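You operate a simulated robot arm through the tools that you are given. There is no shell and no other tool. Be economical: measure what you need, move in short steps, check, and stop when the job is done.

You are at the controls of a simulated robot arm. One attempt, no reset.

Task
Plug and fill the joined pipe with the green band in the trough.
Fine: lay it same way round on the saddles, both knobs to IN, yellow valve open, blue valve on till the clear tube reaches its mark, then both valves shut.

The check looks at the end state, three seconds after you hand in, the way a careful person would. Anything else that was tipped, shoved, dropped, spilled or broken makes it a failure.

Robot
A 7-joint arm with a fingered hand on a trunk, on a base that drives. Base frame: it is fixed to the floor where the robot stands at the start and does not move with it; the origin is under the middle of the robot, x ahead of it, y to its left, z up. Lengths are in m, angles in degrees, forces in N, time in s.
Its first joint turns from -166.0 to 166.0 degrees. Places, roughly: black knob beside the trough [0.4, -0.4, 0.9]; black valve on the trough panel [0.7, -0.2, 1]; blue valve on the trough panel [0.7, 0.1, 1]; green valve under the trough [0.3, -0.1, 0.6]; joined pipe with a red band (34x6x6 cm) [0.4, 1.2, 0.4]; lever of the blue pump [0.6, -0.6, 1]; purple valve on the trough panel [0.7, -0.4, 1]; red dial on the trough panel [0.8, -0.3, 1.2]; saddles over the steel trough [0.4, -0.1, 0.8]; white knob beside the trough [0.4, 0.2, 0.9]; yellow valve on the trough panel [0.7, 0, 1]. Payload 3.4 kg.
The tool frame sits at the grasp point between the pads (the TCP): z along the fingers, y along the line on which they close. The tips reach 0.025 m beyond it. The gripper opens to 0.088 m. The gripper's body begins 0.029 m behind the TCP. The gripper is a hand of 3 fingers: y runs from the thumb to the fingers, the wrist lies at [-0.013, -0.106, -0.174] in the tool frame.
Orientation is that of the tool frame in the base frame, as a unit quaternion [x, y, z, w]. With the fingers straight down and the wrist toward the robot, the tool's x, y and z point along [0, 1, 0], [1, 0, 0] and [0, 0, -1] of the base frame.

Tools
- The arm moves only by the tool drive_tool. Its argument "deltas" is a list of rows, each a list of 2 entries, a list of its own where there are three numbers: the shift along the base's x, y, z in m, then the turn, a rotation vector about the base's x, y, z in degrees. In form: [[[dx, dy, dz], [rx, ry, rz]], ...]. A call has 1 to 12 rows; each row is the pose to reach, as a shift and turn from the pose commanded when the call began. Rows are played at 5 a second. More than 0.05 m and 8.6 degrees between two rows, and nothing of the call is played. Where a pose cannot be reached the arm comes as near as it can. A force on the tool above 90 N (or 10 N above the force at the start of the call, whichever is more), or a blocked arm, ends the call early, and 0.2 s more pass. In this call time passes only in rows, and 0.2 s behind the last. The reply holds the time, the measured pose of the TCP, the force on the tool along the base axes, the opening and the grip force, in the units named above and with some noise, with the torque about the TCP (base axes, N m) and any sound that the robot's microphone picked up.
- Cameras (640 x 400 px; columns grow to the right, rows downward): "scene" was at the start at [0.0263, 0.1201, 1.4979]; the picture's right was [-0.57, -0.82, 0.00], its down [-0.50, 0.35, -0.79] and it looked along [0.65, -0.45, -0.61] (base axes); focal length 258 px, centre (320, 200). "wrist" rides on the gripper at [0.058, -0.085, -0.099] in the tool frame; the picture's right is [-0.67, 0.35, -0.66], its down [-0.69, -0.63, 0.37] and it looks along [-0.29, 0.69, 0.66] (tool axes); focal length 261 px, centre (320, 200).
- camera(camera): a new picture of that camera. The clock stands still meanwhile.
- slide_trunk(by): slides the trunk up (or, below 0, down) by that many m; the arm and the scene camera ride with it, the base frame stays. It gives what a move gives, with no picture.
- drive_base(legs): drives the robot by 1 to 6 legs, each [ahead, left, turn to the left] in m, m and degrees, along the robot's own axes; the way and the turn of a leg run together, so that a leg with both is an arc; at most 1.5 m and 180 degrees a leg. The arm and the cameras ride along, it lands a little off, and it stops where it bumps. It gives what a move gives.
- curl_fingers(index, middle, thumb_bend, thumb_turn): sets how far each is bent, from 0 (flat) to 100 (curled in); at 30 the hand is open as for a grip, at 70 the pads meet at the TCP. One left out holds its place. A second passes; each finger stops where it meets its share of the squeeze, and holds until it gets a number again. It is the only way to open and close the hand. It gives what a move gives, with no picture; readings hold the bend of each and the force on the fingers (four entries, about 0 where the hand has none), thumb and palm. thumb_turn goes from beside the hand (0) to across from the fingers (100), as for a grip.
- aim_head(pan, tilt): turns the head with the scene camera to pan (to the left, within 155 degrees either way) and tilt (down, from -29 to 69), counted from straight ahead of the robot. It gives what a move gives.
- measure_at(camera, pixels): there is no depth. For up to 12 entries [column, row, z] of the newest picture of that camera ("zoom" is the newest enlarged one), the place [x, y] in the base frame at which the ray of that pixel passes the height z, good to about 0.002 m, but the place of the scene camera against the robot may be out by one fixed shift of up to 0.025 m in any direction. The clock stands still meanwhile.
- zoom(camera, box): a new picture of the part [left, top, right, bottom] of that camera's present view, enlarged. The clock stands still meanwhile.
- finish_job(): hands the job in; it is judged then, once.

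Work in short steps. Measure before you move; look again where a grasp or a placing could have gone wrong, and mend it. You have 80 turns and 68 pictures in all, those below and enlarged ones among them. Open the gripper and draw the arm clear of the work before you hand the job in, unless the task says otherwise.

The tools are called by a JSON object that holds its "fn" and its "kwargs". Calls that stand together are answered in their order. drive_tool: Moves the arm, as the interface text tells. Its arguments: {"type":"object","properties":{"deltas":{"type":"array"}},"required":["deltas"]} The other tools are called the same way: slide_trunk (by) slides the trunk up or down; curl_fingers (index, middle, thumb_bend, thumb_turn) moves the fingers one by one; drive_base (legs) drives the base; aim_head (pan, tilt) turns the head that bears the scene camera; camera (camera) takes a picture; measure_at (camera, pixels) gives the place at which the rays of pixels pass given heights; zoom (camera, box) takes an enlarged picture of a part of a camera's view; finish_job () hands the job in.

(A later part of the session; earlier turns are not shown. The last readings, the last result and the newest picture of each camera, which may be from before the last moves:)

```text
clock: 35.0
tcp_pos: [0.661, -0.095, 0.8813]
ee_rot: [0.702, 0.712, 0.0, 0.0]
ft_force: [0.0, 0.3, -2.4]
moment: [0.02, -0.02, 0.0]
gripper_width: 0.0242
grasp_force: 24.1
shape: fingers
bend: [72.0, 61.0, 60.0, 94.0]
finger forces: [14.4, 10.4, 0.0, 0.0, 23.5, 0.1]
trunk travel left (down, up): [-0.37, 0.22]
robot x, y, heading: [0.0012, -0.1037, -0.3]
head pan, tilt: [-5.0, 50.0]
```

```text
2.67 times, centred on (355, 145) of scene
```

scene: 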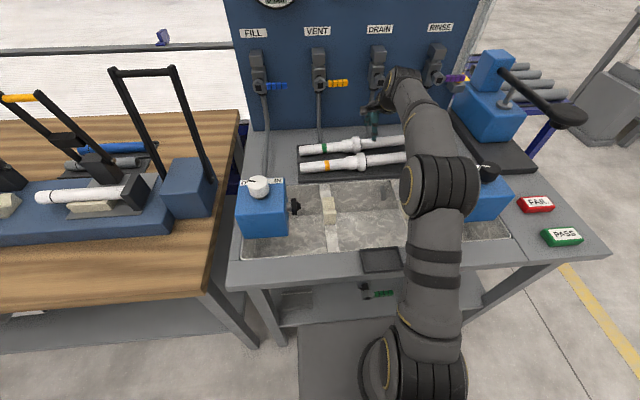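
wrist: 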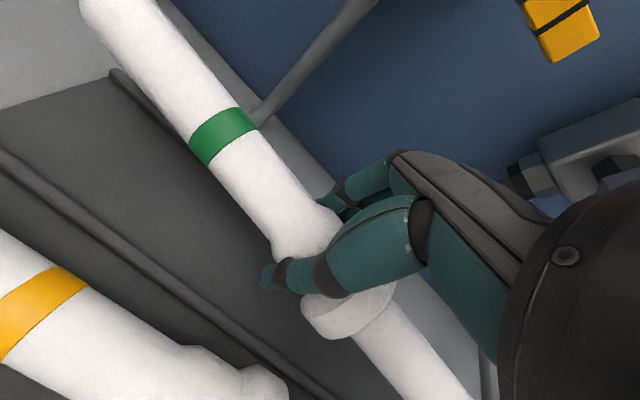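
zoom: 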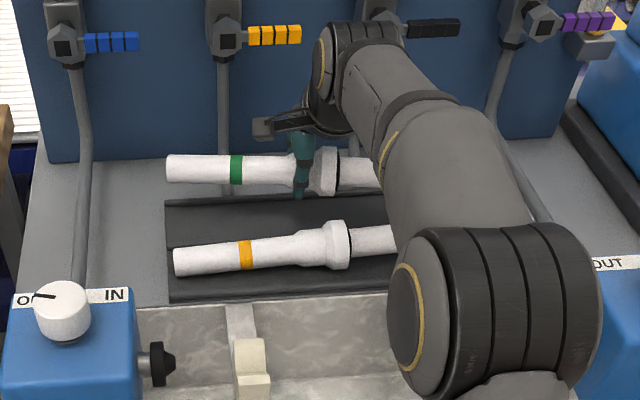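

The pipe is lifted freely, but seems a bit turned in the grip. I triangulate band and ring with both cameras.

{"fn": "measure_at", "kwargs": {"camera": "wrist", "pixels": [[222, 136, 0.86], [222, 136, 0.89], [298, 231, 0.86], [298, 231, 0.89], [352, 304, 0.86], [352, 304, 0.89], [430, 400, 0.86], [430, 400, 0.89], [125, 10, 0.86], [125, 10, 0.89]]}}

{"fn": "measure_at", "kwargs": {"camera": "scene", "pixels": [[324, 133, 0.86], [324, 133, 0.89], [298, 133, 0.86], [298, 133, 0.89], [357, 134, 0.86], [357, 134, 0.89], [374, 135.5, 0.86], [374, 135.5, 0.89]]}}

```text
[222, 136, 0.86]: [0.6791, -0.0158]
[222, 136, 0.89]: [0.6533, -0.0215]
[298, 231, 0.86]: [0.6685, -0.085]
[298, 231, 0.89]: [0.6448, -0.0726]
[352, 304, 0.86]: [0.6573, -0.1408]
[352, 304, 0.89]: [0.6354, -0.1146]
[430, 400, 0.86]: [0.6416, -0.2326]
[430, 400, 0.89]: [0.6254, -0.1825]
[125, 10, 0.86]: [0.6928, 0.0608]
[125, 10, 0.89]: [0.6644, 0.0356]
```

```text
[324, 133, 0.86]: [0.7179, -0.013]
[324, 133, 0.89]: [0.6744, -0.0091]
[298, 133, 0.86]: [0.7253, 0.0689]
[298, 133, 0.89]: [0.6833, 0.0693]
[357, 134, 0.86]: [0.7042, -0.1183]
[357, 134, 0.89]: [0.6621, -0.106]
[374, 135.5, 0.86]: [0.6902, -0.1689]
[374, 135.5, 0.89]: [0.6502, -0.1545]
```

Tilt and yaw are ambiguous from this. I carry the pipe up and back over the trough to see it in the open.

{"fn": "drive_tool", "kwargs": {"deltas": [[[0, 0, 0.02], [0, 0, 0]], [[-0.03, 0, 0.04], [0, 0, 0]], [[-0.07, 0, 0.05], [0, 0, 0]], [[-0.11, 0, 0.06], [0, 0, 0]], [[-0.15, 0, 0.07], [0, 0, 0]], [[-0.19, 0, 0.08], [0, 0, 0]], [[-0.21, 0, 0.09], [0, 0, 0]]]}}

{"fn": "aim_head", "kwargs": {"pan": -5, "tilt": 55}}

{"fn": "camera", "kwargs": {"camera": "scene"}}

{"fn": "camera", "kwargs": {"camera": "wrist"}}

```text
clock: 36.6
tcp_pos: [0.4538, -0.0959, 0.9748]
ee_rot: [0.702, 0.712, 0.0, 0.0]
ft_force: [1.3, 0.5, -1.6]
moment: [-0.01, 0.0, 0.01]
gripper_width: 0.0242
grasp_force: 23.2
shape: fingers
bend: [72.0, 61.0, 60.0, 94.0]
finger forces: [13.8, 10.6, 0.0, 0.1, 22.8, 0.0]
trunk travel left (down, up): [-0.37, 0.22]
robot x, y, heading: [-0.0026, -0.0962, -0.0]
head pan, tilt: [-5.0, 50.0]
```

```text
clock: 37.2
tcp_pos: [0.4542, -0.096, 0.9749]
ee_rot: [0.702, 0.712, 0.0, 0.0]
ft_force: [1.5, 0.4, -1.8]
moment: [-0.01, -0.03, 0.01]
gripper_width: 0.0242
grasp_force: 23.5
shape: fingers
bend: [72.0, 61.0, 60.0, 94.0]
finger forces: [13.8, 10.4, 0.0, 0.0, 22.7, 0.1]
trunk travel left (down, up): [-0.37, 0.22]
robot x, y, heading: [-0.0023, -0.1007, -0.2]
head pan, tilt: [-5.0, 55.0]
```

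```text
39 pictures are left
```

scene: 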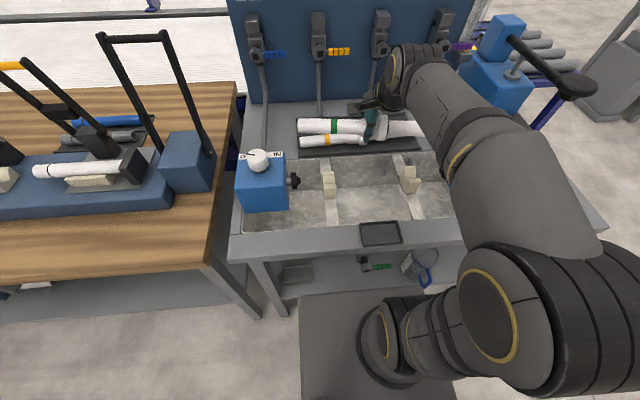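

```text
38 pictures are left
```

wrist: 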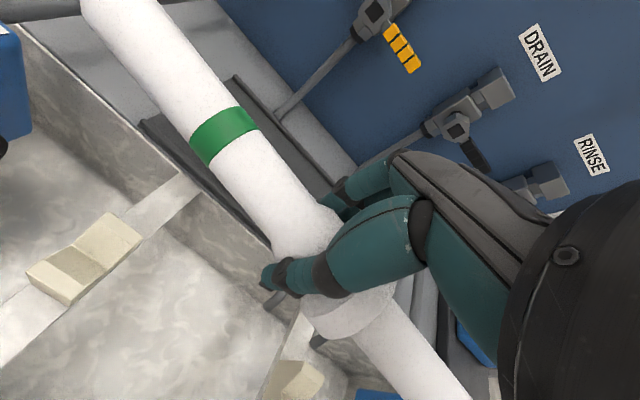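

I zoom into the held pipe in the scene view.

{"fn": "zoom", "kwargs": {"camera": "scene", "box": [280, 80, 460, 200]}}

```text
3.33 times, centred on (370, 140) of scene
```

zoom: 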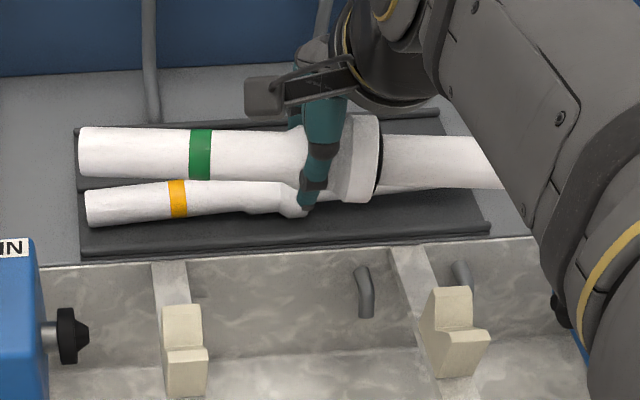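

Geometry says the pipe is mostly yawed in the hand (left end farther, ~9°) and near level. I turn the tool +8° about z and look again.

{"fn": "drive_tool", "kwargs": {"deltas": [[[0, 0, 0.0], [0, 0, 4]], [[0, 0, 0.0], [0, 0, 8.5]]]}}

{"fn": "zoom", "kwargs": {"camera": "scene", "box": [280, 80, 460, 200]}}

{"fn": "camera", "kwargs": {"camera": "wrist"}}

```text
clock: 37.9
tcp_pos: [0.4515, -0.0939, 0.9726]
ee_rot: [0.648, 0.762, 0.0, 0.0]
ft_force: [-0.2, -0.1, -1.4]
moment: [0.0, 0.0, 0.0]
gripper_width: 0.0239
grasp_force: 23.7
shape: fingers
bend: [72.0, 61.0, 60.0, 94.0]
finger forces: [13.7, 10.5, 0.0, 0.0, 22.6, 0.0]
trunk travel left (down, up): [-0.37, 0.22]
robot x, y, heading: [-0.0011, -0.1007, -0.2]
head pan, tilt: [-5.0, 55.0]
```

```text
3.33 times, centred on (370, 140) of scene
```

zoom: 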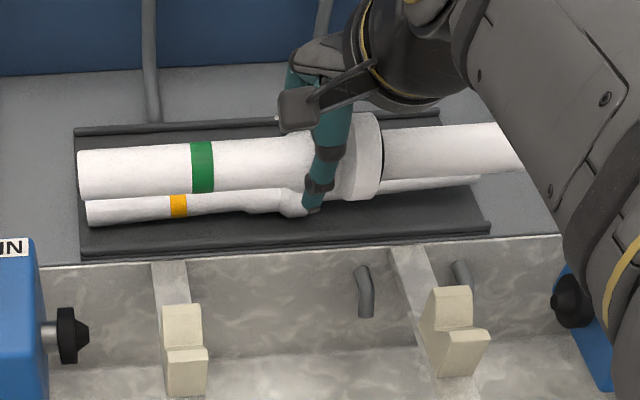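

```text
35 pictures are left
```

wrist: 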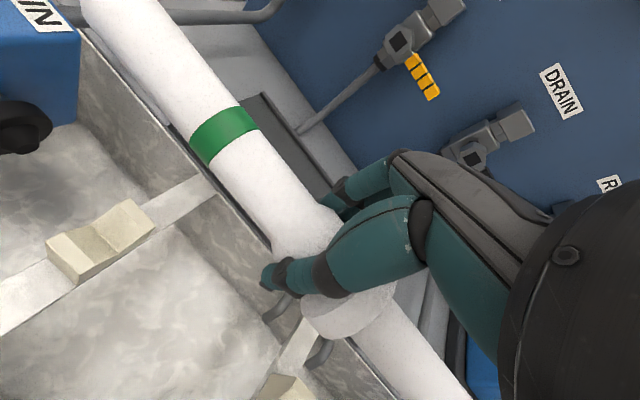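

Both views now agree the pipe is level and parallel to y. Next I look closely at the saddles and plugs to find the placing height and x.

{"fn": "zoom", "kwargs": {"camera": "wrist", "box": [0, 80, 320, 400]}}

{"fn": "zoom", "kwargs": {"camera": "scene", "box": [240, 130, 500, 260]}}

```text
1.25 times, centred on (160, 240) of wrist
```

zoom: 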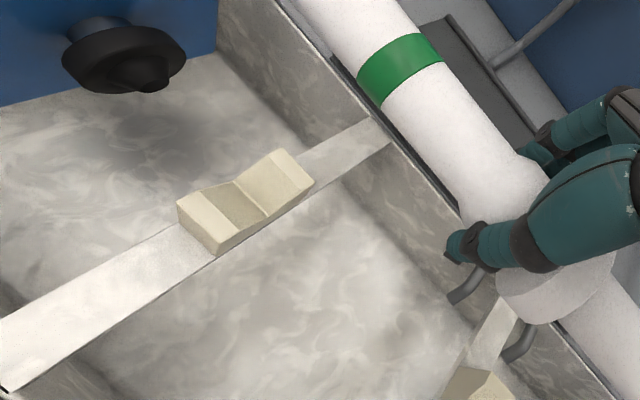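

```text
2.46 times, centred on (370, 195) of scene
```

zoom: 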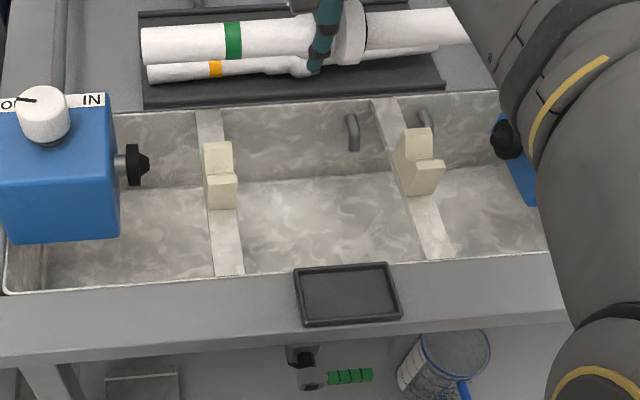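

I measure the left saddle valley (wrist (106,240)), the plug tip (24,150), and their scene counterparts.

{"fn": "measure_at", "kwargs": {"camera": "wrist", "pixels": [[106, 240, 0.8], [106, 240, 0.84], [24, 150, 0.82], [24, 150, 0.86], [278, 383, 0.82], [79, 228, 0.82], [131, 265, 0.82], [94, 226, 0.82], [120, 254, 0.82]]}}

{"fn": "measure_at", "kwargs": {"camera": "zoom", "pixels": [[219, 176, 0.8], [219, 176, 0.84], [150, 162, 0.82], [150, 162, 0.86], [418, 164, 0.8], [418, 164, 0.84], [493, 140, 0.82], [493, 140, 0.86], [45, 97, 0.9], [45, 97, 0.95]]}}

```text
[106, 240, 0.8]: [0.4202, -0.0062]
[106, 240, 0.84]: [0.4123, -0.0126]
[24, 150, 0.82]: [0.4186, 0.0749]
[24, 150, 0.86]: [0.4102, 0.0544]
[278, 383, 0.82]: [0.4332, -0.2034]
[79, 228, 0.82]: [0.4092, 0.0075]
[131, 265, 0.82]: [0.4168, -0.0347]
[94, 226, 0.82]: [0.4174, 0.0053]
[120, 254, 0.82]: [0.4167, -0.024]
```

```text
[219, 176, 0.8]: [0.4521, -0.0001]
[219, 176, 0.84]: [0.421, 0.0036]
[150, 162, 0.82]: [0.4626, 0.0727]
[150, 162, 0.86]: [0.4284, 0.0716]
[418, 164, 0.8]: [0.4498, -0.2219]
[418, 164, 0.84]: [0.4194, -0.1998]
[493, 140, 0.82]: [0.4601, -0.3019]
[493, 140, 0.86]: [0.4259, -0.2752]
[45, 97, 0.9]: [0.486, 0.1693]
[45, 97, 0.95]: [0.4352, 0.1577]
```

Valleys lie at x≈0.419, z≈0.805; plugs at y≈+0.067 and −0.297, so the pipe (0.053…−0.288) is already centred. I move over the saddles and descend to z≈0.875.

{"fn": "drive_tool", "kwargs": {"deltas": [[[-0.03, 0.001, -0.02], [0, 0, 0]], [[-0.031, 0.001, -0.05], [0, 0, 0]], [[-0.031, 0.001, -0.08], [0, 0, 0]], [[-0.031, 0.001, -0.098], [0, 0, 0]]]}}

{"fn": "zoom", "kwargs": {"camera": "scene", "box": [240, 120, 480, 260]}}

{"fn": "camera", "kwargs": {"camera": "wrist"}}

```text
clock: 38.9
tcp_pos: [0.4214, -0.0945, 0.8729]
ee_rot: [0.647, 0.762, 0.0, 0.0]
ft_force: [0.9, -0.4, -1.5]
moment: [0.02, -0.01, 0.03]
gripper_width: 0.024
grasp_force: 23.3
shape: fingers
bend: [73.0, 62.0, 60.0, 94.0]
finger forces: [13.2, 10.3, 0.0, 0.0, 22.1, 0.1]
trunk travel left (down, up): [-0.37, 0.22]
robot x, y, heading: [0.0005, -0.1025, -0.1]
head pan, tilt: [-5.0, 55.0]
```

```text
2.67 times, centred on (360, 190) of scene
```

zoom: 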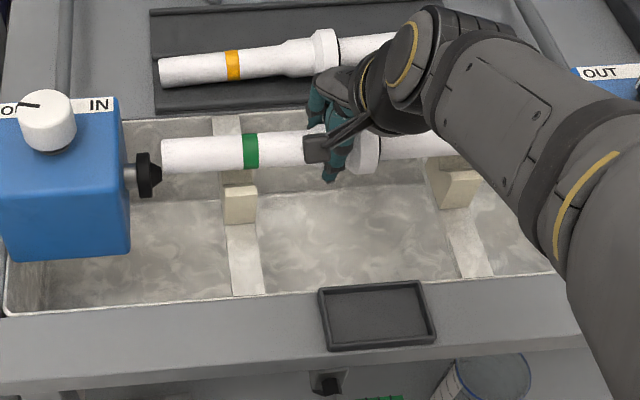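

```text
31 pictures are left
```

wrist: 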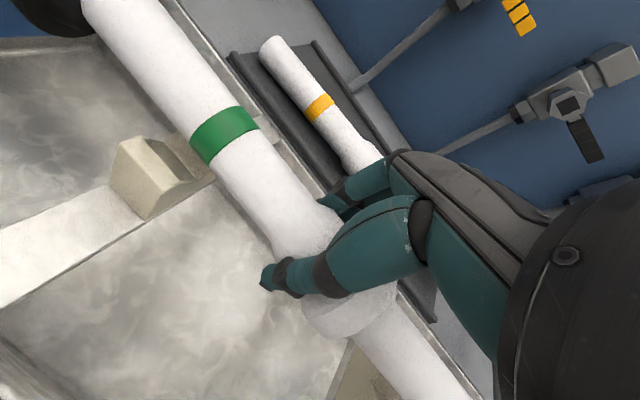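

The pipe hangs above both saddles between the plugs. I lower gently toward contact.

{"fn": "drive_tool", "kwargs": {"deltas": [[[0, 0, -0.008], [0, 0, 0]], [[0, 0, -0.016], [0, 0, 0]], [[0, 0, -0.023], [0, 0, 0]], [[0, 0, -0.028], [0, 0, 0]]]}}

{"fn": "zoom", "kwargs": {"camera": "scene", "box": [240, 120, 480, 260]}}

{"fn": "zoom", "kwargs": {"camera": "wrist", "box": [60, 0, 320, 280]}}

```text
clock: 39.9
tcp_pos: [0.4199, -0.0945, 0.8452]
ee_rot: [0.647, 0.762, 0.0, 0.0]
ft_force: [-7.6, 0.1, 5.6]
moment: [0.07, 0.04, 0.01]
gripper_width: 0.0181
grasp_force: 19.9
shape: fingers
bend: [74.0, 73.0, 63.0, 95.0]
finger forces: [10.5, 5.9, 0.0, 0.0, 25.1, 0.0]
trunk travel left (down, up): [-0.37, 0.22]
robot x, y, heading: [-0.0011, -0.1024, -0.3]
head pan, tilt: [-5.0, 55.0]
```

```text
2.67 times, centred on (360, 190) of scene
```

zoom: 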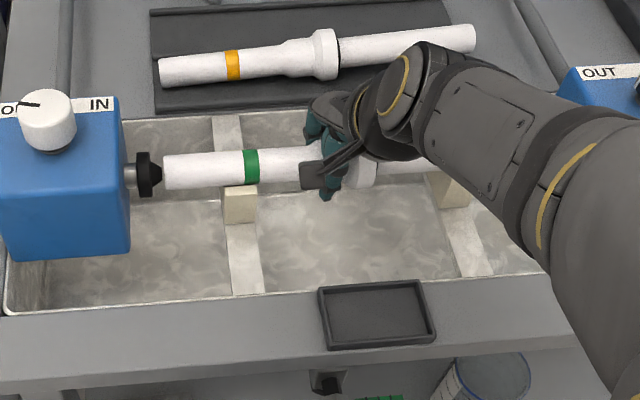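

```text
1.43 times, centred on (190, 140) of wrist
```

zoom: 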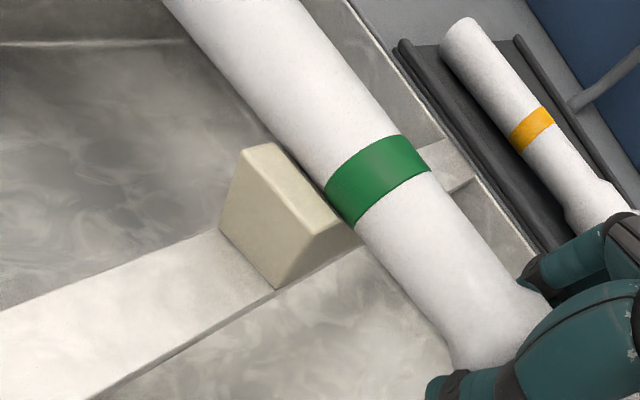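

The pipe is in the V with a −7.6 N x-force, so the far lobe is pushing; I ease 4 mm toward me and down 3 mm, then open slightly.

{"fn": "drive_tool", "kwargs": {"deltas": [[[-0.003, 0, -0.001], [0, 0, 0]], [[-0.005, 0, -0.003], [0, 0, 0]]]}}

{"fn": "curl_fingers", "kwargs": {"index": 50, "middle": 50, "thumb_bend": 46}}

{"fn": "curl_fingers", "kwargs": {"index": 40, "middle": 40, "thumb_bend": 38}}

{"fn": "zoom", "kwargs": {"camera": "wrist", "box": [0, 0, 640, 400]}}

```text
clock: 40.5
tcp_pos: [0.4167, -0.0937, 0.8441]
ee_rot: [0.648, 0.762, 0.001, 0.002]
ft_force: [5.6, -2.3, 11.7]
moment: [0.04, 0.05, -0.07]
gripper_width: 0.0157
grasp_force: 19.6
shape: fingers
bend: [74.0, 73.0, 66.0, 95.0]
finger forces: [15.0, 6.6, 0.1, 0.1, 18.6, 0.0]
trunk travel left (down, up): [-0.37, 0.22]
robot x, y, heading: [-0.0019, -0.1054, -0.0]
head pan, tilt: [-5.0, 55.0]
```

```text
clock: 41.5
tcp_pos: [0.4156, -0.0927, 0.8431]
ee_rot: [0.648, 0.762, 0.001, -0.001]
ft_force: [-0.2, -0.1, 0.9]
moment: [0.0, -0.01, -0.01]
gripper_width: 0.0455
grasp_force: 0.0
shape: fingers
bend: [50.0, 50.0, 46.0, 97.0]
finger forces: [0.1, 0.0, 0.0, 0.0, 0.0, 0.1]
trunk travel left (down, up): [-0.37, 0.22]
robot x, y, heading: [-0.0013, -0.1044, -0.1]
head pan, tilt: [-5.0, 55.0]
```

```text
clock: 42.5
tcp_pos: [0.4147, -0.093, 0.8442]
ee_rot: [0.647, 0.762, 0.0, 0.0]
ft_force: [0.2, -0.1, -0.5]
moment: [0.02, -0.03, 0.02]
gripper_width: 0.0652
grasp_force: 0.0
shape: fingers
bend: [40.0, 40.0, 38.0, 97.0]
finger forces: [0.0, 0.0, 0.1, 0.0, 0.0, 0.0]
trunk travel left (down, up): [-0.37, 0.22]
robot x, y, heading: [0.0025, -0.1042, -0.1]
head pan, tilt: [-5.0, 55.0]
```

```text
1.00 times, centred on (320, 200) of wrist (not enlarged: the box is as wide or as high as the picture)
```

zoom: 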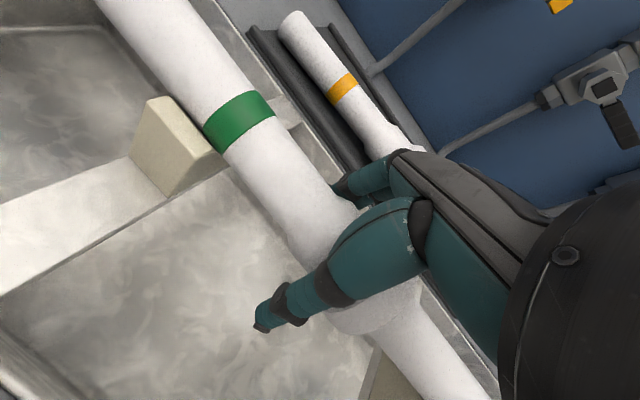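

The hand is open and free of the pipe. I rise straight up, then go left so that the scene camera can see both pipe ends.

{"fn": "drive_tool", "kwargs": {"deltas": [[[0, 0, 0.03], [0, 0, 0]], [[0, 0, 0.07], [0, 0, 0]], [[0, 0, 0.11], [0, 0, 0]], [[0, 0, 0.15], [0, 0, 0]], [[0, 0.04, 0.19], [0, 0, -4]], [[0, 0.08, 0.21], [0, 0, -9]], [[0, 0.12, 0.22], [0, 0, -9]], [[0, 0.16, 0.22], [0, 0, -9]]]}}

{"fn": "camera", "kwargs": {"camera": "scene"}}

{"fn": "camera", "kwargs": {"camera": "wrist"}}

```text
refused: row 5 steps farther than a row can; nothing moved
```

```text
27 pictures are left
```

scene: 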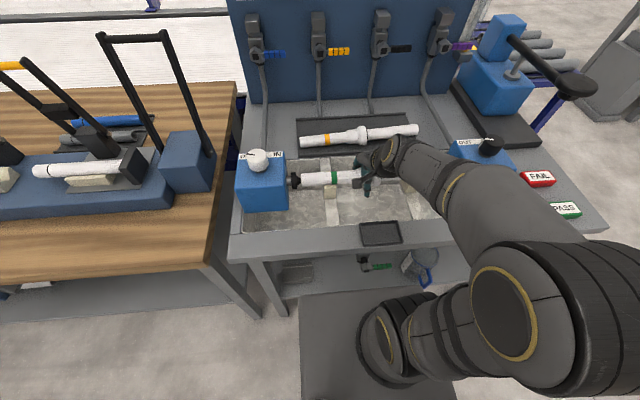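

```text
26 pictures are left
```

wrist: 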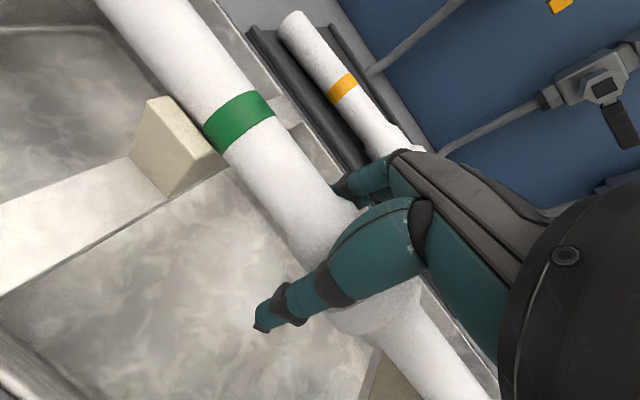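

The move was refused for step size; I repeat it with shorter steps.

{"fn": "drive_tool", "kwargs": {"deltas": [[[0, 0, 0.03], [0, 0, 0]], [[0, 0, 0.07], [0, 0, 0]], [[0, 0, 0.11], [0, 0, 0]], [[0, 0, 0.15], [0, 0, 0]], [[0, 0.03, 0.18], [0, 0, -4]], [[0, 0.06, 0.2], [0, 0, -9]], [[0, 0.1, 0.21], [0, 0, -9]], [[0, 0.14, 0.21], [0, 0, -9]], [[0, 0.17, 0.21], [0, 0, -9]]]}}

```text
clock: 44.5
tcp_pos: [0.414, 0.0789, 1.0533]
ee_rot: [0.706, 0.709, 0.0, 0.0]
ft_force: [0.1, -0.1, 0.1]
moment: [0.0, 0.0, 0.01]
gripper_width: 0.0651
grasp_force: 0.0
shape: fingers
bend: [40.0, 40.0, 38.0, 97.0]
finger forces: [0.0, 0.0, 0.0, 0.0, 0.0, 0.1]
trunk travel left (down, up): [-0.37, 0.22]
robot x, y, heading: [-0.0016, -0.1006, -0.1]
head pan, tilt: [-5.0, 55.0]
```

{"fn": "zoom", "kwargs": {"camera": "scene", "box": [230, 110, 520, 270]}}

{"fn": "camera", "kwargs": {"camera": "wrist"}}

```text
2.21 times, centred on (375, 190) of scene
```

zoom: 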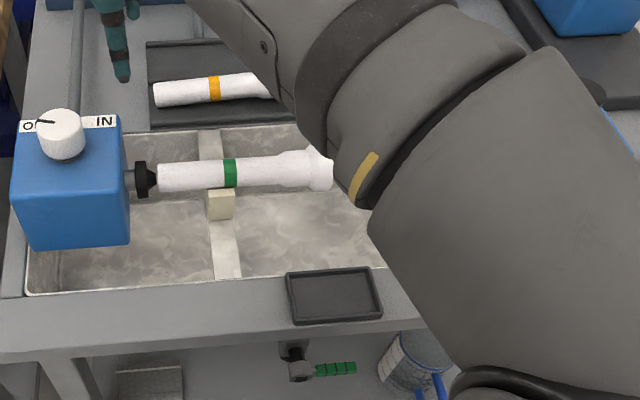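

```text
24 pictures are left
```

wrist: 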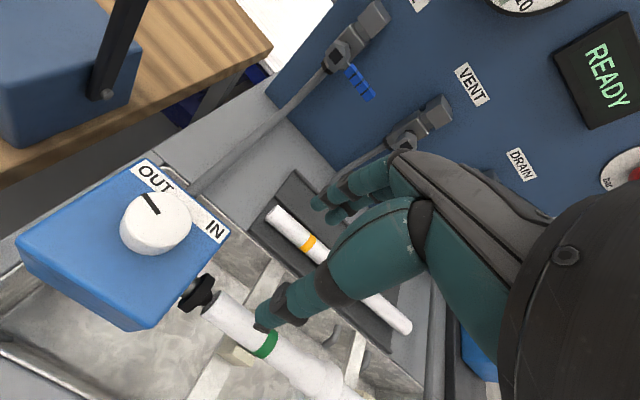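

The pipe is seated with its left end just beside the white plug. I measure the white knob, its pointer, and the OUT/IN labels.

{"fn": "measure_at", "kwargs": {"camera": "wrist", "pixels": [[160, 213, 0.91], [160, 213, 0.94], [147, 197, 0.94], [155, 209, 0.94], [157, 179, 0.9], [217, 232, 0.9], [122, 230, 0.93], [192, 210, 0.93], [145, 329, 0.88], [24, 240, 0.88], [192, 292, 0.84]]}}

{"fn": "measure_at", "kwargs": {"camera": "zoom", "pixels": [[60, 122, 0.91], [60, 122, 0.94], [34, 121, 0.94], [51, 121, 0.94], [158, 178, 0.83], [152, 178, 0.83], [228, 173, 0.83], [333, 170, 0.83]]}}

```text
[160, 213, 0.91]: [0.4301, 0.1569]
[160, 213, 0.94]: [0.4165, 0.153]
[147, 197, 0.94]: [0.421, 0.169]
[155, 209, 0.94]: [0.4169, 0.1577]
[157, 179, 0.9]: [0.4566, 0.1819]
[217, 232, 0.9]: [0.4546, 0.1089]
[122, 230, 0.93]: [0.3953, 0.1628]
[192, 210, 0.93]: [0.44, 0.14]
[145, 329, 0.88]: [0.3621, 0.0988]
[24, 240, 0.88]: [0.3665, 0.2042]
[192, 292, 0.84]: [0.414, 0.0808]
```

```text
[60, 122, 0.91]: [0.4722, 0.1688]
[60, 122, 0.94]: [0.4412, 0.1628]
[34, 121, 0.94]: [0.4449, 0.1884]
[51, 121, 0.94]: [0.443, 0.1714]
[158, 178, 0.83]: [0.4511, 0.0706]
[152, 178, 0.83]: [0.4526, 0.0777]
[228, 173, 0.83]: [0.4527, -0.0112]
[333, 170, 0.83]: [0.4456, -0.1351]
```

Knob centre ≈(0.418, 0.153), top z≈0.935, diameter ≈0.05; pointer is toward +y (OUT), to be turned clockwise toward −y (IN). I pre-turn the hand +40° while moving over it.

{"fn": "curl_fingers", "kwargs": {"index": 33, "middle": 33, "thumb_bend": 33}}

{"fn": "drive_tool", "kwargs": {"deltas": [[[0.001, 0.02, 0], [0, 0, 8]], [[0.002, 0.04, 0], [0, 0, 16]], [[0.003, 0.06, 0], [0, 0, 24]], [[0.004, 0.074, 0], [0, 0, 32]], [[0.004, 0.074, -0.02], [0, 0, 40]], [[0.004, 0.074, -0.05], [0, 0, 40]]]}}

{"fn": "camera", "kwargs": {"camera": "wrist"}}

```text
clock: 45.5
tcp_pos: [0.4146, 0.0768, 1.0526]
ee_rot: [0.705, 0.709, 0.0, 0.0]
ft_force: [0.5, -0.2, -0.1]
moment: [0.01, 0.01, 0.0]
gripper_width: 0.0782
grasp_force: 0.1
shape: fingers
bend: [33.0, 33.0, 33.0, 97.0]
finger forces: [0.0, 0.1, 0.0, 0.0, 0.0, 0.1]
trunk travel left (down, up): [-0.37, 0.22]
robot x, y, heading: [0.0002, -0.0985, -0.2]
head pan, tilt: [-5.0, 55.0]
```

```text
clock: 46.9
tcp_pos: [0.4192, 0.1488, 1.0043]
ee_rot: [0.42, 0.908, 0.0, 0.0]
ft_force: [-0.1, 0.0, -0.2]
moment: [0.02, 0.01, 0.0]
gripper_width: 0.0782
grasp_force: 0.0
shape: fingers
bend: [33.0, 33.0, 33.0, 97.0]
finger forces: [0.0, 0.0, 0.0, 0.0, 0.0, 0.1]
trunk travel left (down, up): [-0.37, 0.22]
robot x, y, heading: [-0.0007, -0.1043, -0.0]
head pan, tilt: [-5.0, 55.0]
```

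```text
23 pictures are left
```

wrist: 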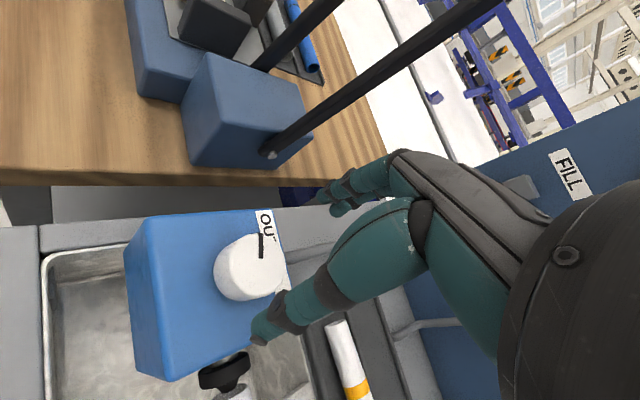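

I measure the knob top here to centre the hand.

{"fn": "measure_at", "kwargs": {"camera": "wrist", "pixels": [[250, 266, 0.93], [250, 266, 0.94], [217, 262, 0.93], [272, 290, 0.93], [261, 246, 0.93], [250, 234, 0.93], [245, 299, 0.93]]}}

```text
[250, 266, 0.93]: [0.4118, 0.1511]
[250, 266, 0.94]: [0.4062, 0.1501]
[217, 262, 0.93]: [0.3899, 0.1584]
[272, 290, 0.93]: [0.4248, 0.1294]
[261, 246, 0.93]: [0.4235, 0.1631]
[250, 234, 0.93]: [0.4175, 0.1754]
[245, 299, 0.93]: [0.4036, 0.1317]
```

Centre ≈(0.416, 0.152); the pointer is about +45° toward OUT, IN about −45°. I descend around the knob and close.

{"fn": "drive_tool", "kwargs": {"deltas": [[[-0.003, 0.003, -0.03], [0, 0, 0]], [[-0.003, 0.003, -0.055], [0, 0, 0]], [[-0.003, 0.003, -0.072], [0, 0, 0]]]}}

{"fn": "curl_fingers", "kwargs": {"index": 70, "middle": 70, "thumb_bend": 70}}

{"fn": "camera", "kwargs": {"camera": "wrist"}}

```text
clock: 47.6
tcp_pos: [0.4163, 0.1528, 0.9301]
ee_rot: [0.421, 0.907, 0.0, 0.0]
ft_force: [-0.1, 0.1, -0.6]
moment: [-0.03, -0.01, -0.01]
gripper_width: 0.0781
grasp_force: 0.1
shape: fingers
bend: [33.0, 33.0, 33.0, 97.0]
finger forces: [0.0, 0.0, 0.0, 0.0, 0.1, 0.1]
trunk travel left (down, up): [-0.37, 0.22]
robot x, y, heading: [-0.0016, -0.1022, 0.0]
head pan, tilt: [-5.0, 55.0]
```

```text
clock: 48.6
tcp_pos: [0.4168, 0.1522, 0.9298]
ee_rot: [0.42, 0.907, -0.001, 0.0]
ft_force: [-3.2, -4.2, -7.6]
moment: [0.07, -0.17, 0.06]
gripper_width: 0.034
grasp_force: 18.2
shape: fingers
bend: [57.0, 62.0, 54.0, 97.0]
finger forces: [8.9, 6.3, 0.1, 0.0, 20.5, 0.0]
trunk travel left (down, up): [-0.37, 0.22]
robot x, y, heading: [-0.0014, -0.1033, -0.1]
head pan, tilt: [-5.0, 55.0]
```

```text
22 pictures are left
```

wrist: 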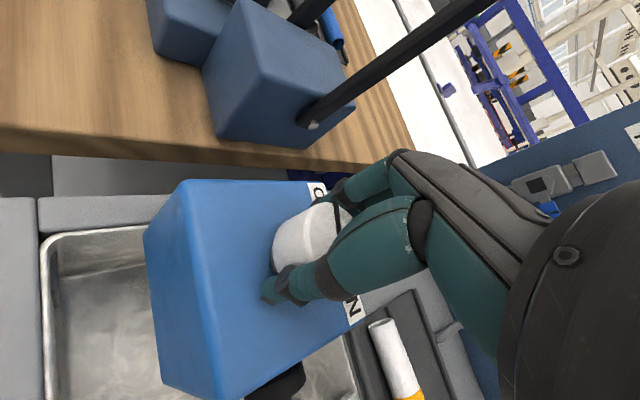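

Gripped on the knob (18 N). I turn clockwise in small steps, watching the torque.

{"fn": "drive_tool", "kwargs": {"deltas": [[[0, 0, 0], [0, 0, -8]], [[0, 0, 0], [0, 0, -16]], [[0, 0, 0], [0, 0, -24]], [[0, 0, 0], [0, 0, -32]], [[0, 0, 0], [0, 0, -40]], [[0, 0, 0], [0, 0, -48]], [[0, 0, 0], [0, 0, -56]], [[0, 0, 0], [0, 0, -64]], [[0, 0, 0], [0, 0, -72]], [[0, 0, 0], [0, 0, -80]], [[0, 0, 0], [0, 0, -86]]]}}

{"fn": "camera", "kwargs": {"camera": "wrist"}}

{"fn": "zoom", "kwargs": {"camera": "scene", "box": [230, 110, 520, 270]}}

```text
clock: 51.0
tcp_pos: [0.4175, 0.1513, 0.9307]
ee_rot: [0.927, 0.376, -0.001, 0.0]
ft_force: [0.2, -9.5, -6.2]
moment: [-0.16, -0.1, 0.02]
gripper_width: 0.0334
grasp_force: 16.4
shape: fingers
bend: [56.0, 60.0, 56.0, 98.0]
finger forces: [10.2, 9.6, 0.0, 0.0, 13.3, 0.1]
trunk travel left (down, up): [-0.37, 0.22]
robot x, y, heading: [-0.0016, -0.1025, -0.1]
head pan, tilt: [-5.0, 55.0]
```

```text
21 pictures are left
```

wrist: 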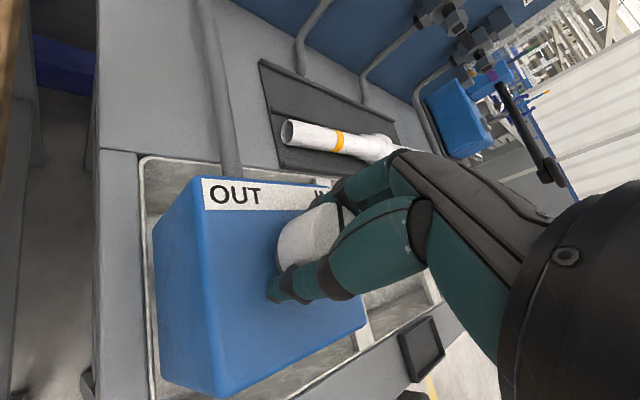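

```text
2.21 times, centred on (375, 190) of scene
```

zoom: 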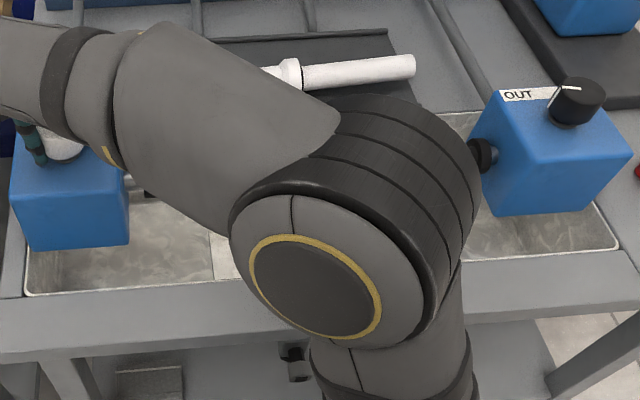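

The hand turned 86°. I release, rise and look at the pointer and plug.

{"fn": "curl_fingers", "kwargs": {"index": 33, "middle": 33, "thumb_bend": 33}}

{"fn": "drive_tool", "kwargs": {"deltas": [[[0, 0, 0.03], [0, 0, 0]], [[0, 0, 0.07], [0, 0, 0]], [[0, 0, 0.1], [0, 0, 0]]]}}

{"fn": "camera", "kwargs": {"camera": "wrist"}}

```text
clock: 52.0
tcp_pos: [0.4179, 0.1531, 0.9307]
ee_rot: [0.926, 0.377, 0.0, 0.001]
ft_force: [0.1, -0.8, -0.8]
moment: [-0.02, 0.01, 0.01]
gripper_width: 0.078
grasp_force: 0.0
shape: fingers
bend: [33.0, 33.0, 33.0, 98.0]
finger forces: [0.0, 0.0, 0.0, 0.0, 0.0, 0.0]
trunk travel left (down, up): [-0.37, 0.22]
robot x, y, heading: [-0.0018, -0.1037, -0.1]
head pan, tilt: [-5.0, 55.0]
```

```text
clock: 52.9
tcp_pos: [0.4174, 0.1543, 1.0293]
ee_rot: [0.926, 0.376, 0.0, -0.001]
ft_force: [0.0, -0.2, -0.2]
moment: [0.0, -0.02, -0.01]
gripper_width: 0.078
grasp_force: 0.1
shape: fingers
bend: [33.0, 33.0, 33.0, 98.0]
finger forces: [0.1, 0.1, 0.0, 0.1, 0.0, 0.0]
trunk travel left (down, up): [-0.37, 0.22]
robot x, y, heading: [-0.0008, -0.0994, 0.1]
head pan, tilt: [-5.0, 55.0]
```

```text
19 pictures are left
```

wrist: 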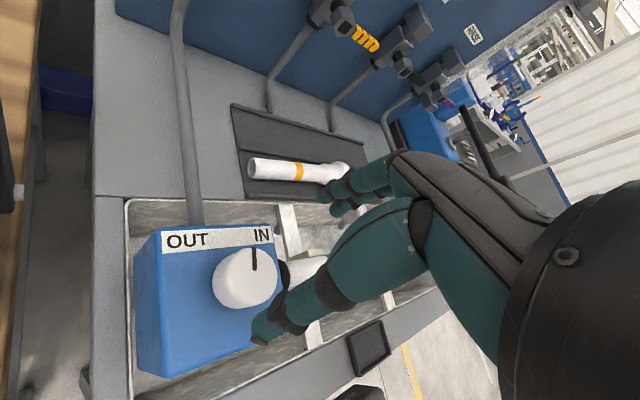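

The pointer is now near IN. I measure its angle precisely.

{"fn": "measure_at", "kwargs": {"camera": "wrist", "pixels": [[245, 278, 0.93], [253, 248, 0.93], [255, 270, 0.93], [186, 240, 0.9], [262, 234, 0.9], [214, 285, 0.93], [275, 268, 0.93]]}}

{"fn": "zoom", "kwargs": {"camera": "wrist", "box": [180, 190, 360, 330]}}

```text
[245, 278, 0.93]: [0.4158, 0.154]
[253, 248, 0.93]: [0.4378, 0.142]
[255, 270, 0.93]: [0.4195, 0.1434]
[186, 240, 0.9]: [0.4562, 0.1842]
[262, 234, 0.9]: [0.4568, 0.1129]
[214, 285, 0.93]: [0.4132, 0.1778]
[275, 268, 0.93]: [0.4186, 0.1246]
```

```text
2.86 times, centred on (270, 260) of wrist
```

zoom: 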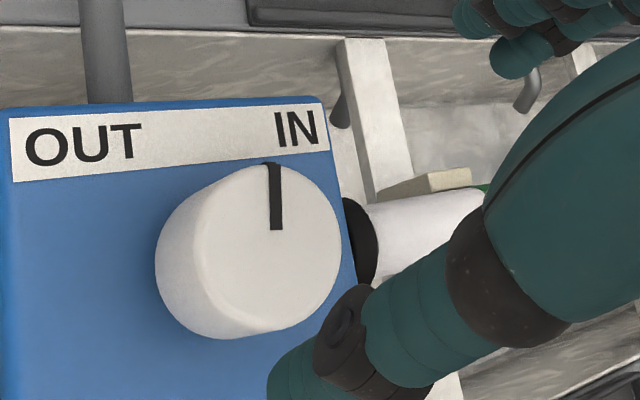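

The pointer is now near 0° (halfway, pointing between but near IN), so it needs more. I unwind the hand +50°, regrasp centred at (0.417, 0.148), and turn another ~80°.

{"fn": "drive_tool", "kwargs": {"deltas": [[[0, -0.002, 0], [0, 0, 8]], [[0, -0.005, 0], [0, 0, 16]], [[0, -0.005, 0], [0, 0, 24]], [[0, -0.005, 0], [0, 0, 32]], [[0, -0.005, 0], [0, 0, 40]], [[0, -0.005, 0], [0, 0, 48]], [[0, -0.005, -0.03], [0, 0, 50]], [[0, -0.005, -0.07], [0, 0, 50]], [[0, -0.005, -0.1], [0, 0, 50]]]}}

{"fn": "curl_fingers", "kwargs": {"index": 75, "middle": 75, "thumb_bend": 75}}

{"fn": "drive_tool", "kwargs": {"deltas": [[[0, 0, 0], [0, 0, -8]], [[0, 0, 0], [0, 0, -16]], [[0, 0, 0], [0, 0, -24]], [[0, 0, 0], [0, 0, -32]], [[0, 0, 0], [0, 0, -40]], [[0, 0, 0], [0, 0, -48]]]}}

{"fn": "drive_tool", "kwargs": {"deltas": [[[0, 0, 0], [0, 0, -8]], [[0, 0, 0], [0, 0, -16]], [[0, 0, 0], [0, 0, -24]], [[0, 0, 0], [0, 0, -32]]]}}

{"fn": "curl_fingers", "kwargs": {"index": 33, "middle": 33, "thumb_bend": 33}}

{"fn": "drive_tool", "kwargs": {"deltas": [[[0, 0, 0.03], [0, 0, 0]], [[0, 0, 0.07], [0, 0, 0]], [[0, 0, 0.1], [0, 0, 0]]]}}

{"fn": "camera", "kwargs": {"camera": "wrist"}}

```text
clock: 54.9
tcp_pos: [0.4174, 0.1484, 0.9277]
ee_rot: [0.68, 0.733, 0.0, 0.0]
ft_force: [-0.7, 0.9, -0.1]
moment: [0.01, -0.01, 0.03]
gripper_width: 0.0781
grasp_force: 0.0
shape: fingers
bend: [33.0, 33.0, 33.0, 98.0]
finger forces: [0.0, 0.0, 0.0, 0.0, 0.0, 0.0]
trunk travel left (down, up): [-0.37, 0.22]
robot x, y, heading: [-0.0013, -0.1026, 0.1]
head pan, tilt: [-5.0, 55.0]
```

```text
clock: 55.9
tcp_pos: [0.4173, 0.1489, 0.9282]
ee_rot: [0.68, 0.733, 0.0, 0.0]
ft_force: [0.4, -2.9, -2.6]
moment: [0.01, 0.15, -0.02]
gripper_width: 0.0308
grasp_force: 28.1
shape: fingers
bend: [71.0, 61.0, 57.0, 96.0]
finger forces: [17.4, 14.0, 0.0, 0.0, 24.6, 0.0]
trunk travel left (down, up): [-0.37, 0.22]
robot x, y, heading: [-0.0017, -0.0992, -0.0]
head pan, tilt: [-5.0, 55.0]
```

```text
clock: 57.2
tcp_pos: [0.4169, 0.1485, 0.9294]
ee_rot: [0.92, 0.391, -0.002, 0.0]
ft_force: [-6.3, -7.8, -28.2]
moment: [0.1, 0.06, 0.04]
gripper_width: 0.0311
grasp_force: 29.6
shape: fingers
bend: [71.0, 61.0, 57.0, 97.0]
finger forces: [16.5, 19.6, 0.0, 0.1, 23.1, 0.1]
trunk travel left (down, up): [-0.37, 0.22]
robot x, y, heading: [-0.0011, -0.1029, 0.2]
head pan, tilt: [-5.0, 55.0]
```

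```text
clock: 58.2
tcp_pos: [0.4174, 0.1484, 0.9289]
ee_rot: [0.992, 0.124, 0.0, 0.001]
ft_force: [-2.2, -2.5, -32.5]
moment: [0.11, -0.13, 0.48]
gripper_width: 0.0317
grasp_force: 29.2
shape: fingers
bend: [71.0, 59.0, 56.0, 100.0]
finger forces: [17.2, 18.1, 0.0, 0.0, 23.6, 0.0]
trunk travel left (down, up): [-0.37, 0.22]
robot x, y, heading: [0.0004, -0.0992, -0.4]
head pan, tilt: [-5.0, 55.0]
```

```text
clock: 59.2
tcp_pos: [0.4164, 0.1475, 0.931]
ee_rot: [0.992, 0.124, 0.0, 0.0]
ft_force: [0.7, -0.1, -0.2]
moment: [0.0, 0.02, 0.01]
gripper_width: 0.0777
grasp_force: 0.0
shape: fingers
bend: [33.0, 33.0, 33.0, 98.0]
finger forces: [0.0, 0.1, 0.0, 0.0, 0.0, 0.1]
trunk travel left (down, up): [-0.37, 0.22]
robot x, y, heading: [-0.0015, -0.1063, -0.3]
head pan, tilt: [-5.0, 55.0]
```

```text
clock: 60.0
tcp_pos: [0.4157, 0.1478, 1.0108]
ee_rot: [0.992, 0.125, 0.0, -0.001]
ft_force: [-0.2, 0.1, 0.0]
moment: [-0.01, 0.03, -0.01]
gripper_width: 0.0785
grasp_force: 0.1
shape: fingers
bend: [33.0, 33.0, 33.0, 98.0]
finger forces: [0.1, 0.1, 0.0, 0.0, 0.1, 0.0]
out of reach, approached as far as the arm can: row 3
trunk travel left (down, up): [-0.37, 0.22]
robot x, y, heading: [0.0006, -0.1019, -0.2]
head pan, tilt: [-5.0, 55.0]
```

```text
17 pictures are left
```

wrist: 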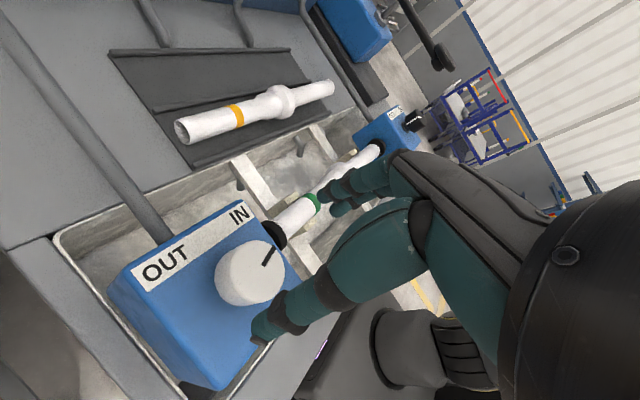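

The torque peaked (0.48 N·m) at the stop and the pointer is past IN at the mirror of its OUT angle, with the plug over the pipe end. I unwind and go to the black knob.

{"fn": "drive_tool", "kwargs": {"deltas": [[[0, -0.02, 0.01], [0, 0, 8]], [[0, -0.05, 0.03], [0, 0, 16]], [[0, -0.09, 0.04], [0, 0, 24]], [[0, -0.13, 0.05], [0, 0, 32]], [[0, -0.17, 0.05], [0, 0, 40]], [[0, -0.21, 0.05], [0, 0, 48]], [[0, -0.25, 0.05], [0, 0, 56]], [[0, -0.29, 0.05], [0, 0, 64]], [[0, -0.33, 0.05], [0, 0, 72]], [[0, -0.37, 0.05], [0, 0, 80]], [[0, -0.41, 0.05], [0, 0, 88]], [[0, -0.44, 0.05], [0, 0, 96]]]}}

{"fn": "camera", "kwargs": {"camera": "wrist"}}

{"fn": "measure_at", "kwargs": {"camera": "scene", "pixels": [[491, 140, 0.93], [491, 140, 0.9]]}}

```text
clock: 62.6
tcp_pos: [0.4189, -0.2925, 1.0627]
ee_rot: [0.571, 0.821, 0.0, 0.001]
ft_force: [-0.7, 0.6, -0.3]
moment: [0.0, 0.01, 0.02]
gripper_width: 0.0783
grasp_force: 0.0
shape: fingers
bend: [33.0, 33.0, 33.0, 98.0]
finger forces: [0.1, 0.0, 0.1, 0.0, 0.0, 0.0]
trunk travel left (down, up): [-0.37, 0.22]
robot x, y, heading: [-0.0001, -0.1027, -0.3]
head pan, tilt: [-5.0, 55.0]
```

```text
16 pictures are left
```

wrist: 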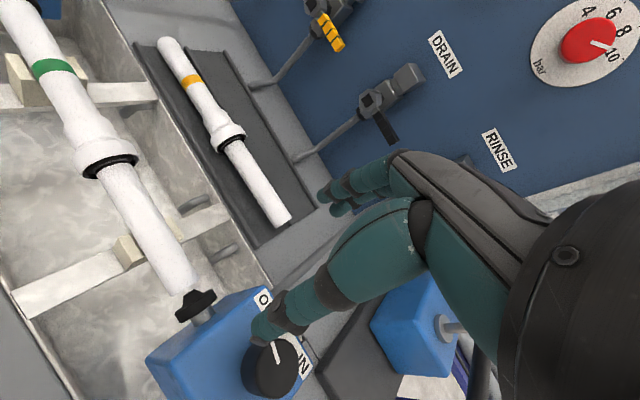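

```text
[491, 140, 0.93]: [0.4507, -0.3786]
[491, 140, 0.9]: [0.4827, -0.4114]
```

The black knob's top is at (273,368) with its pointer toward OUT. I measure it.

{"fn": "measure_at", "kwargs": {"camera": "wrist", "pixels": [[277, 368, 0.93], [277, 368, 0.94], [275, 343, 0.93], [281, 362, 0.93], [264, 298, 0.9], [304, 365, 0.9], [195, 300, 0.84], [182, 281, 0.83], [113, 163, 0.83], [52, 66, 0.83]]}}

```text
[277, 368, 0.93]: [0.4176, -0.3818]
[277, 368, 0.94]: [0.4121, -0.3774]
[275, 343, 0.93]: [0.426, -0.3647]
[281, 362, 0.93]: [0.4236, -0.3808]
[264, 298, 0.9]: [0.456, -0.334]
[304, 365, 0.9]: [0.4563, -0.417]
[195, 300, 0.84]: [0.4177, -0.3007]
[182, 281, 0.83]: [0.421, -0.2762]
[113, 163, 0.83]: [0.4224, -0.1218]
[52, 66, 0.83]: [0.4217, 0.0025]
```

Knob centre ≈(0.417, −0.378). I move over, descend, grip and make the first clockwise stroke.

{"fn": "drive_tool", "kwargs": {"deltas": [[[-0.001, -0.035, 0], [0, 0, 6]], [[-0.002, -0.07, 0], [0, 0, 12]], [[-0.002, -0.0855, -0.02], [0, 0, 15]], [[-0.002, -0.0855, -0.06], [0, 0, 15]], [[-0.002, -0.0855, -0.1], [0, 0, 15]], [[-0.002, -0.0855, -0.133], [0, 0, 15]]]}}

{"fn": "curl_fingers", "kwargs": {"index": 75, "middle": 75, "thumb_bend": 75}}

{"fn": "drive_tool", "kwargs": {"deltas": [[[0, 0, 0], [0, 0, -8]], [[0, 0, 0], [0, 0, -16]], [[0, 0, 0], [0, 0, -24]], [[0, 0, 0], [0, 0, -32]], [[0, 0, 0], [0, 0, -40]], [[0, 0, 0], [0, 0, -48]], [[0, 0, 0], [0, 0, -56]], [[0, 0, 0], [0, 0, -64]], [[0, 0, 0], [0, 0, -72]], [[0, 0, 0], [0, 0, -80]]]}}

```text
clock: 64.0
tcp_pos: [0.4112, -0.3761, 0.9271]
ee_rot: [0.459, 0.888, 0.001, 0.0]
ft_force: [0.8, 0.9, 0.8]
moment: [0.01, 0.0, -0.01]
gripper_width: 0.0785
grasp_force: 0.1
shape: fingers
bend: [33.0, 33.0, 33.0, 98.0]
finger forces: [0.0, 0.4, 0.0, 0.1, 0.1, 0.0]
trunk travel left (down, up): [-0.37, 0.22]
robot x, y, heading: [0.0023, -0.0993, -0.3]
head pan, tilt: [-5.0, 55.0]
```

```text
clock: 65.0
tcp_pos: [0.4132, -0.3746, 0.9267]
ee_rot: [0.459, 0.889, 0.001, 0.0]
ft_force: [9.2, 5.6, 8.6]
moment: [-0.06, 0.31, 0.09]
gripper_width: 0.0271
grasp_force: 31.5
shape: fingers
bend: [71.0, 58.0, 59.0, 96.0]
finger forces: [17.3, 19.2, 0.0, 0.1, 26.8, 0.1]
trunk travel left (down, up): [-0.37, 0.22]
robot x, y, heading: [-0.0024, -0.1019, 0.1]
head pan, tilt: [-5.0, 55.0]
```

```text
clock: 67.2
tcp_pos: [0.4168, -0.3774, 0.9273]
ee_rot: [0.923, 0.384, 0.001, 0.0]
ft_force: [15.4, -1.7, -0.4]
moment: [0.49, 0.21, 0.15]
gripper_width: 0.0273
grasp_force: 32.3
shape: fingers
bend: [72.0, 58.0, 62.0, 95.0]
finger forces: [17.7, 18.3, 0.1, 0.1, 29.5, 0.0]
trunk travel left (down, up): [-0.37, 0.22]
robot x, y, heading: [-0.0031, -0.0999, 0.2]
head pan, tilt: [-5.0, 55.0]
```

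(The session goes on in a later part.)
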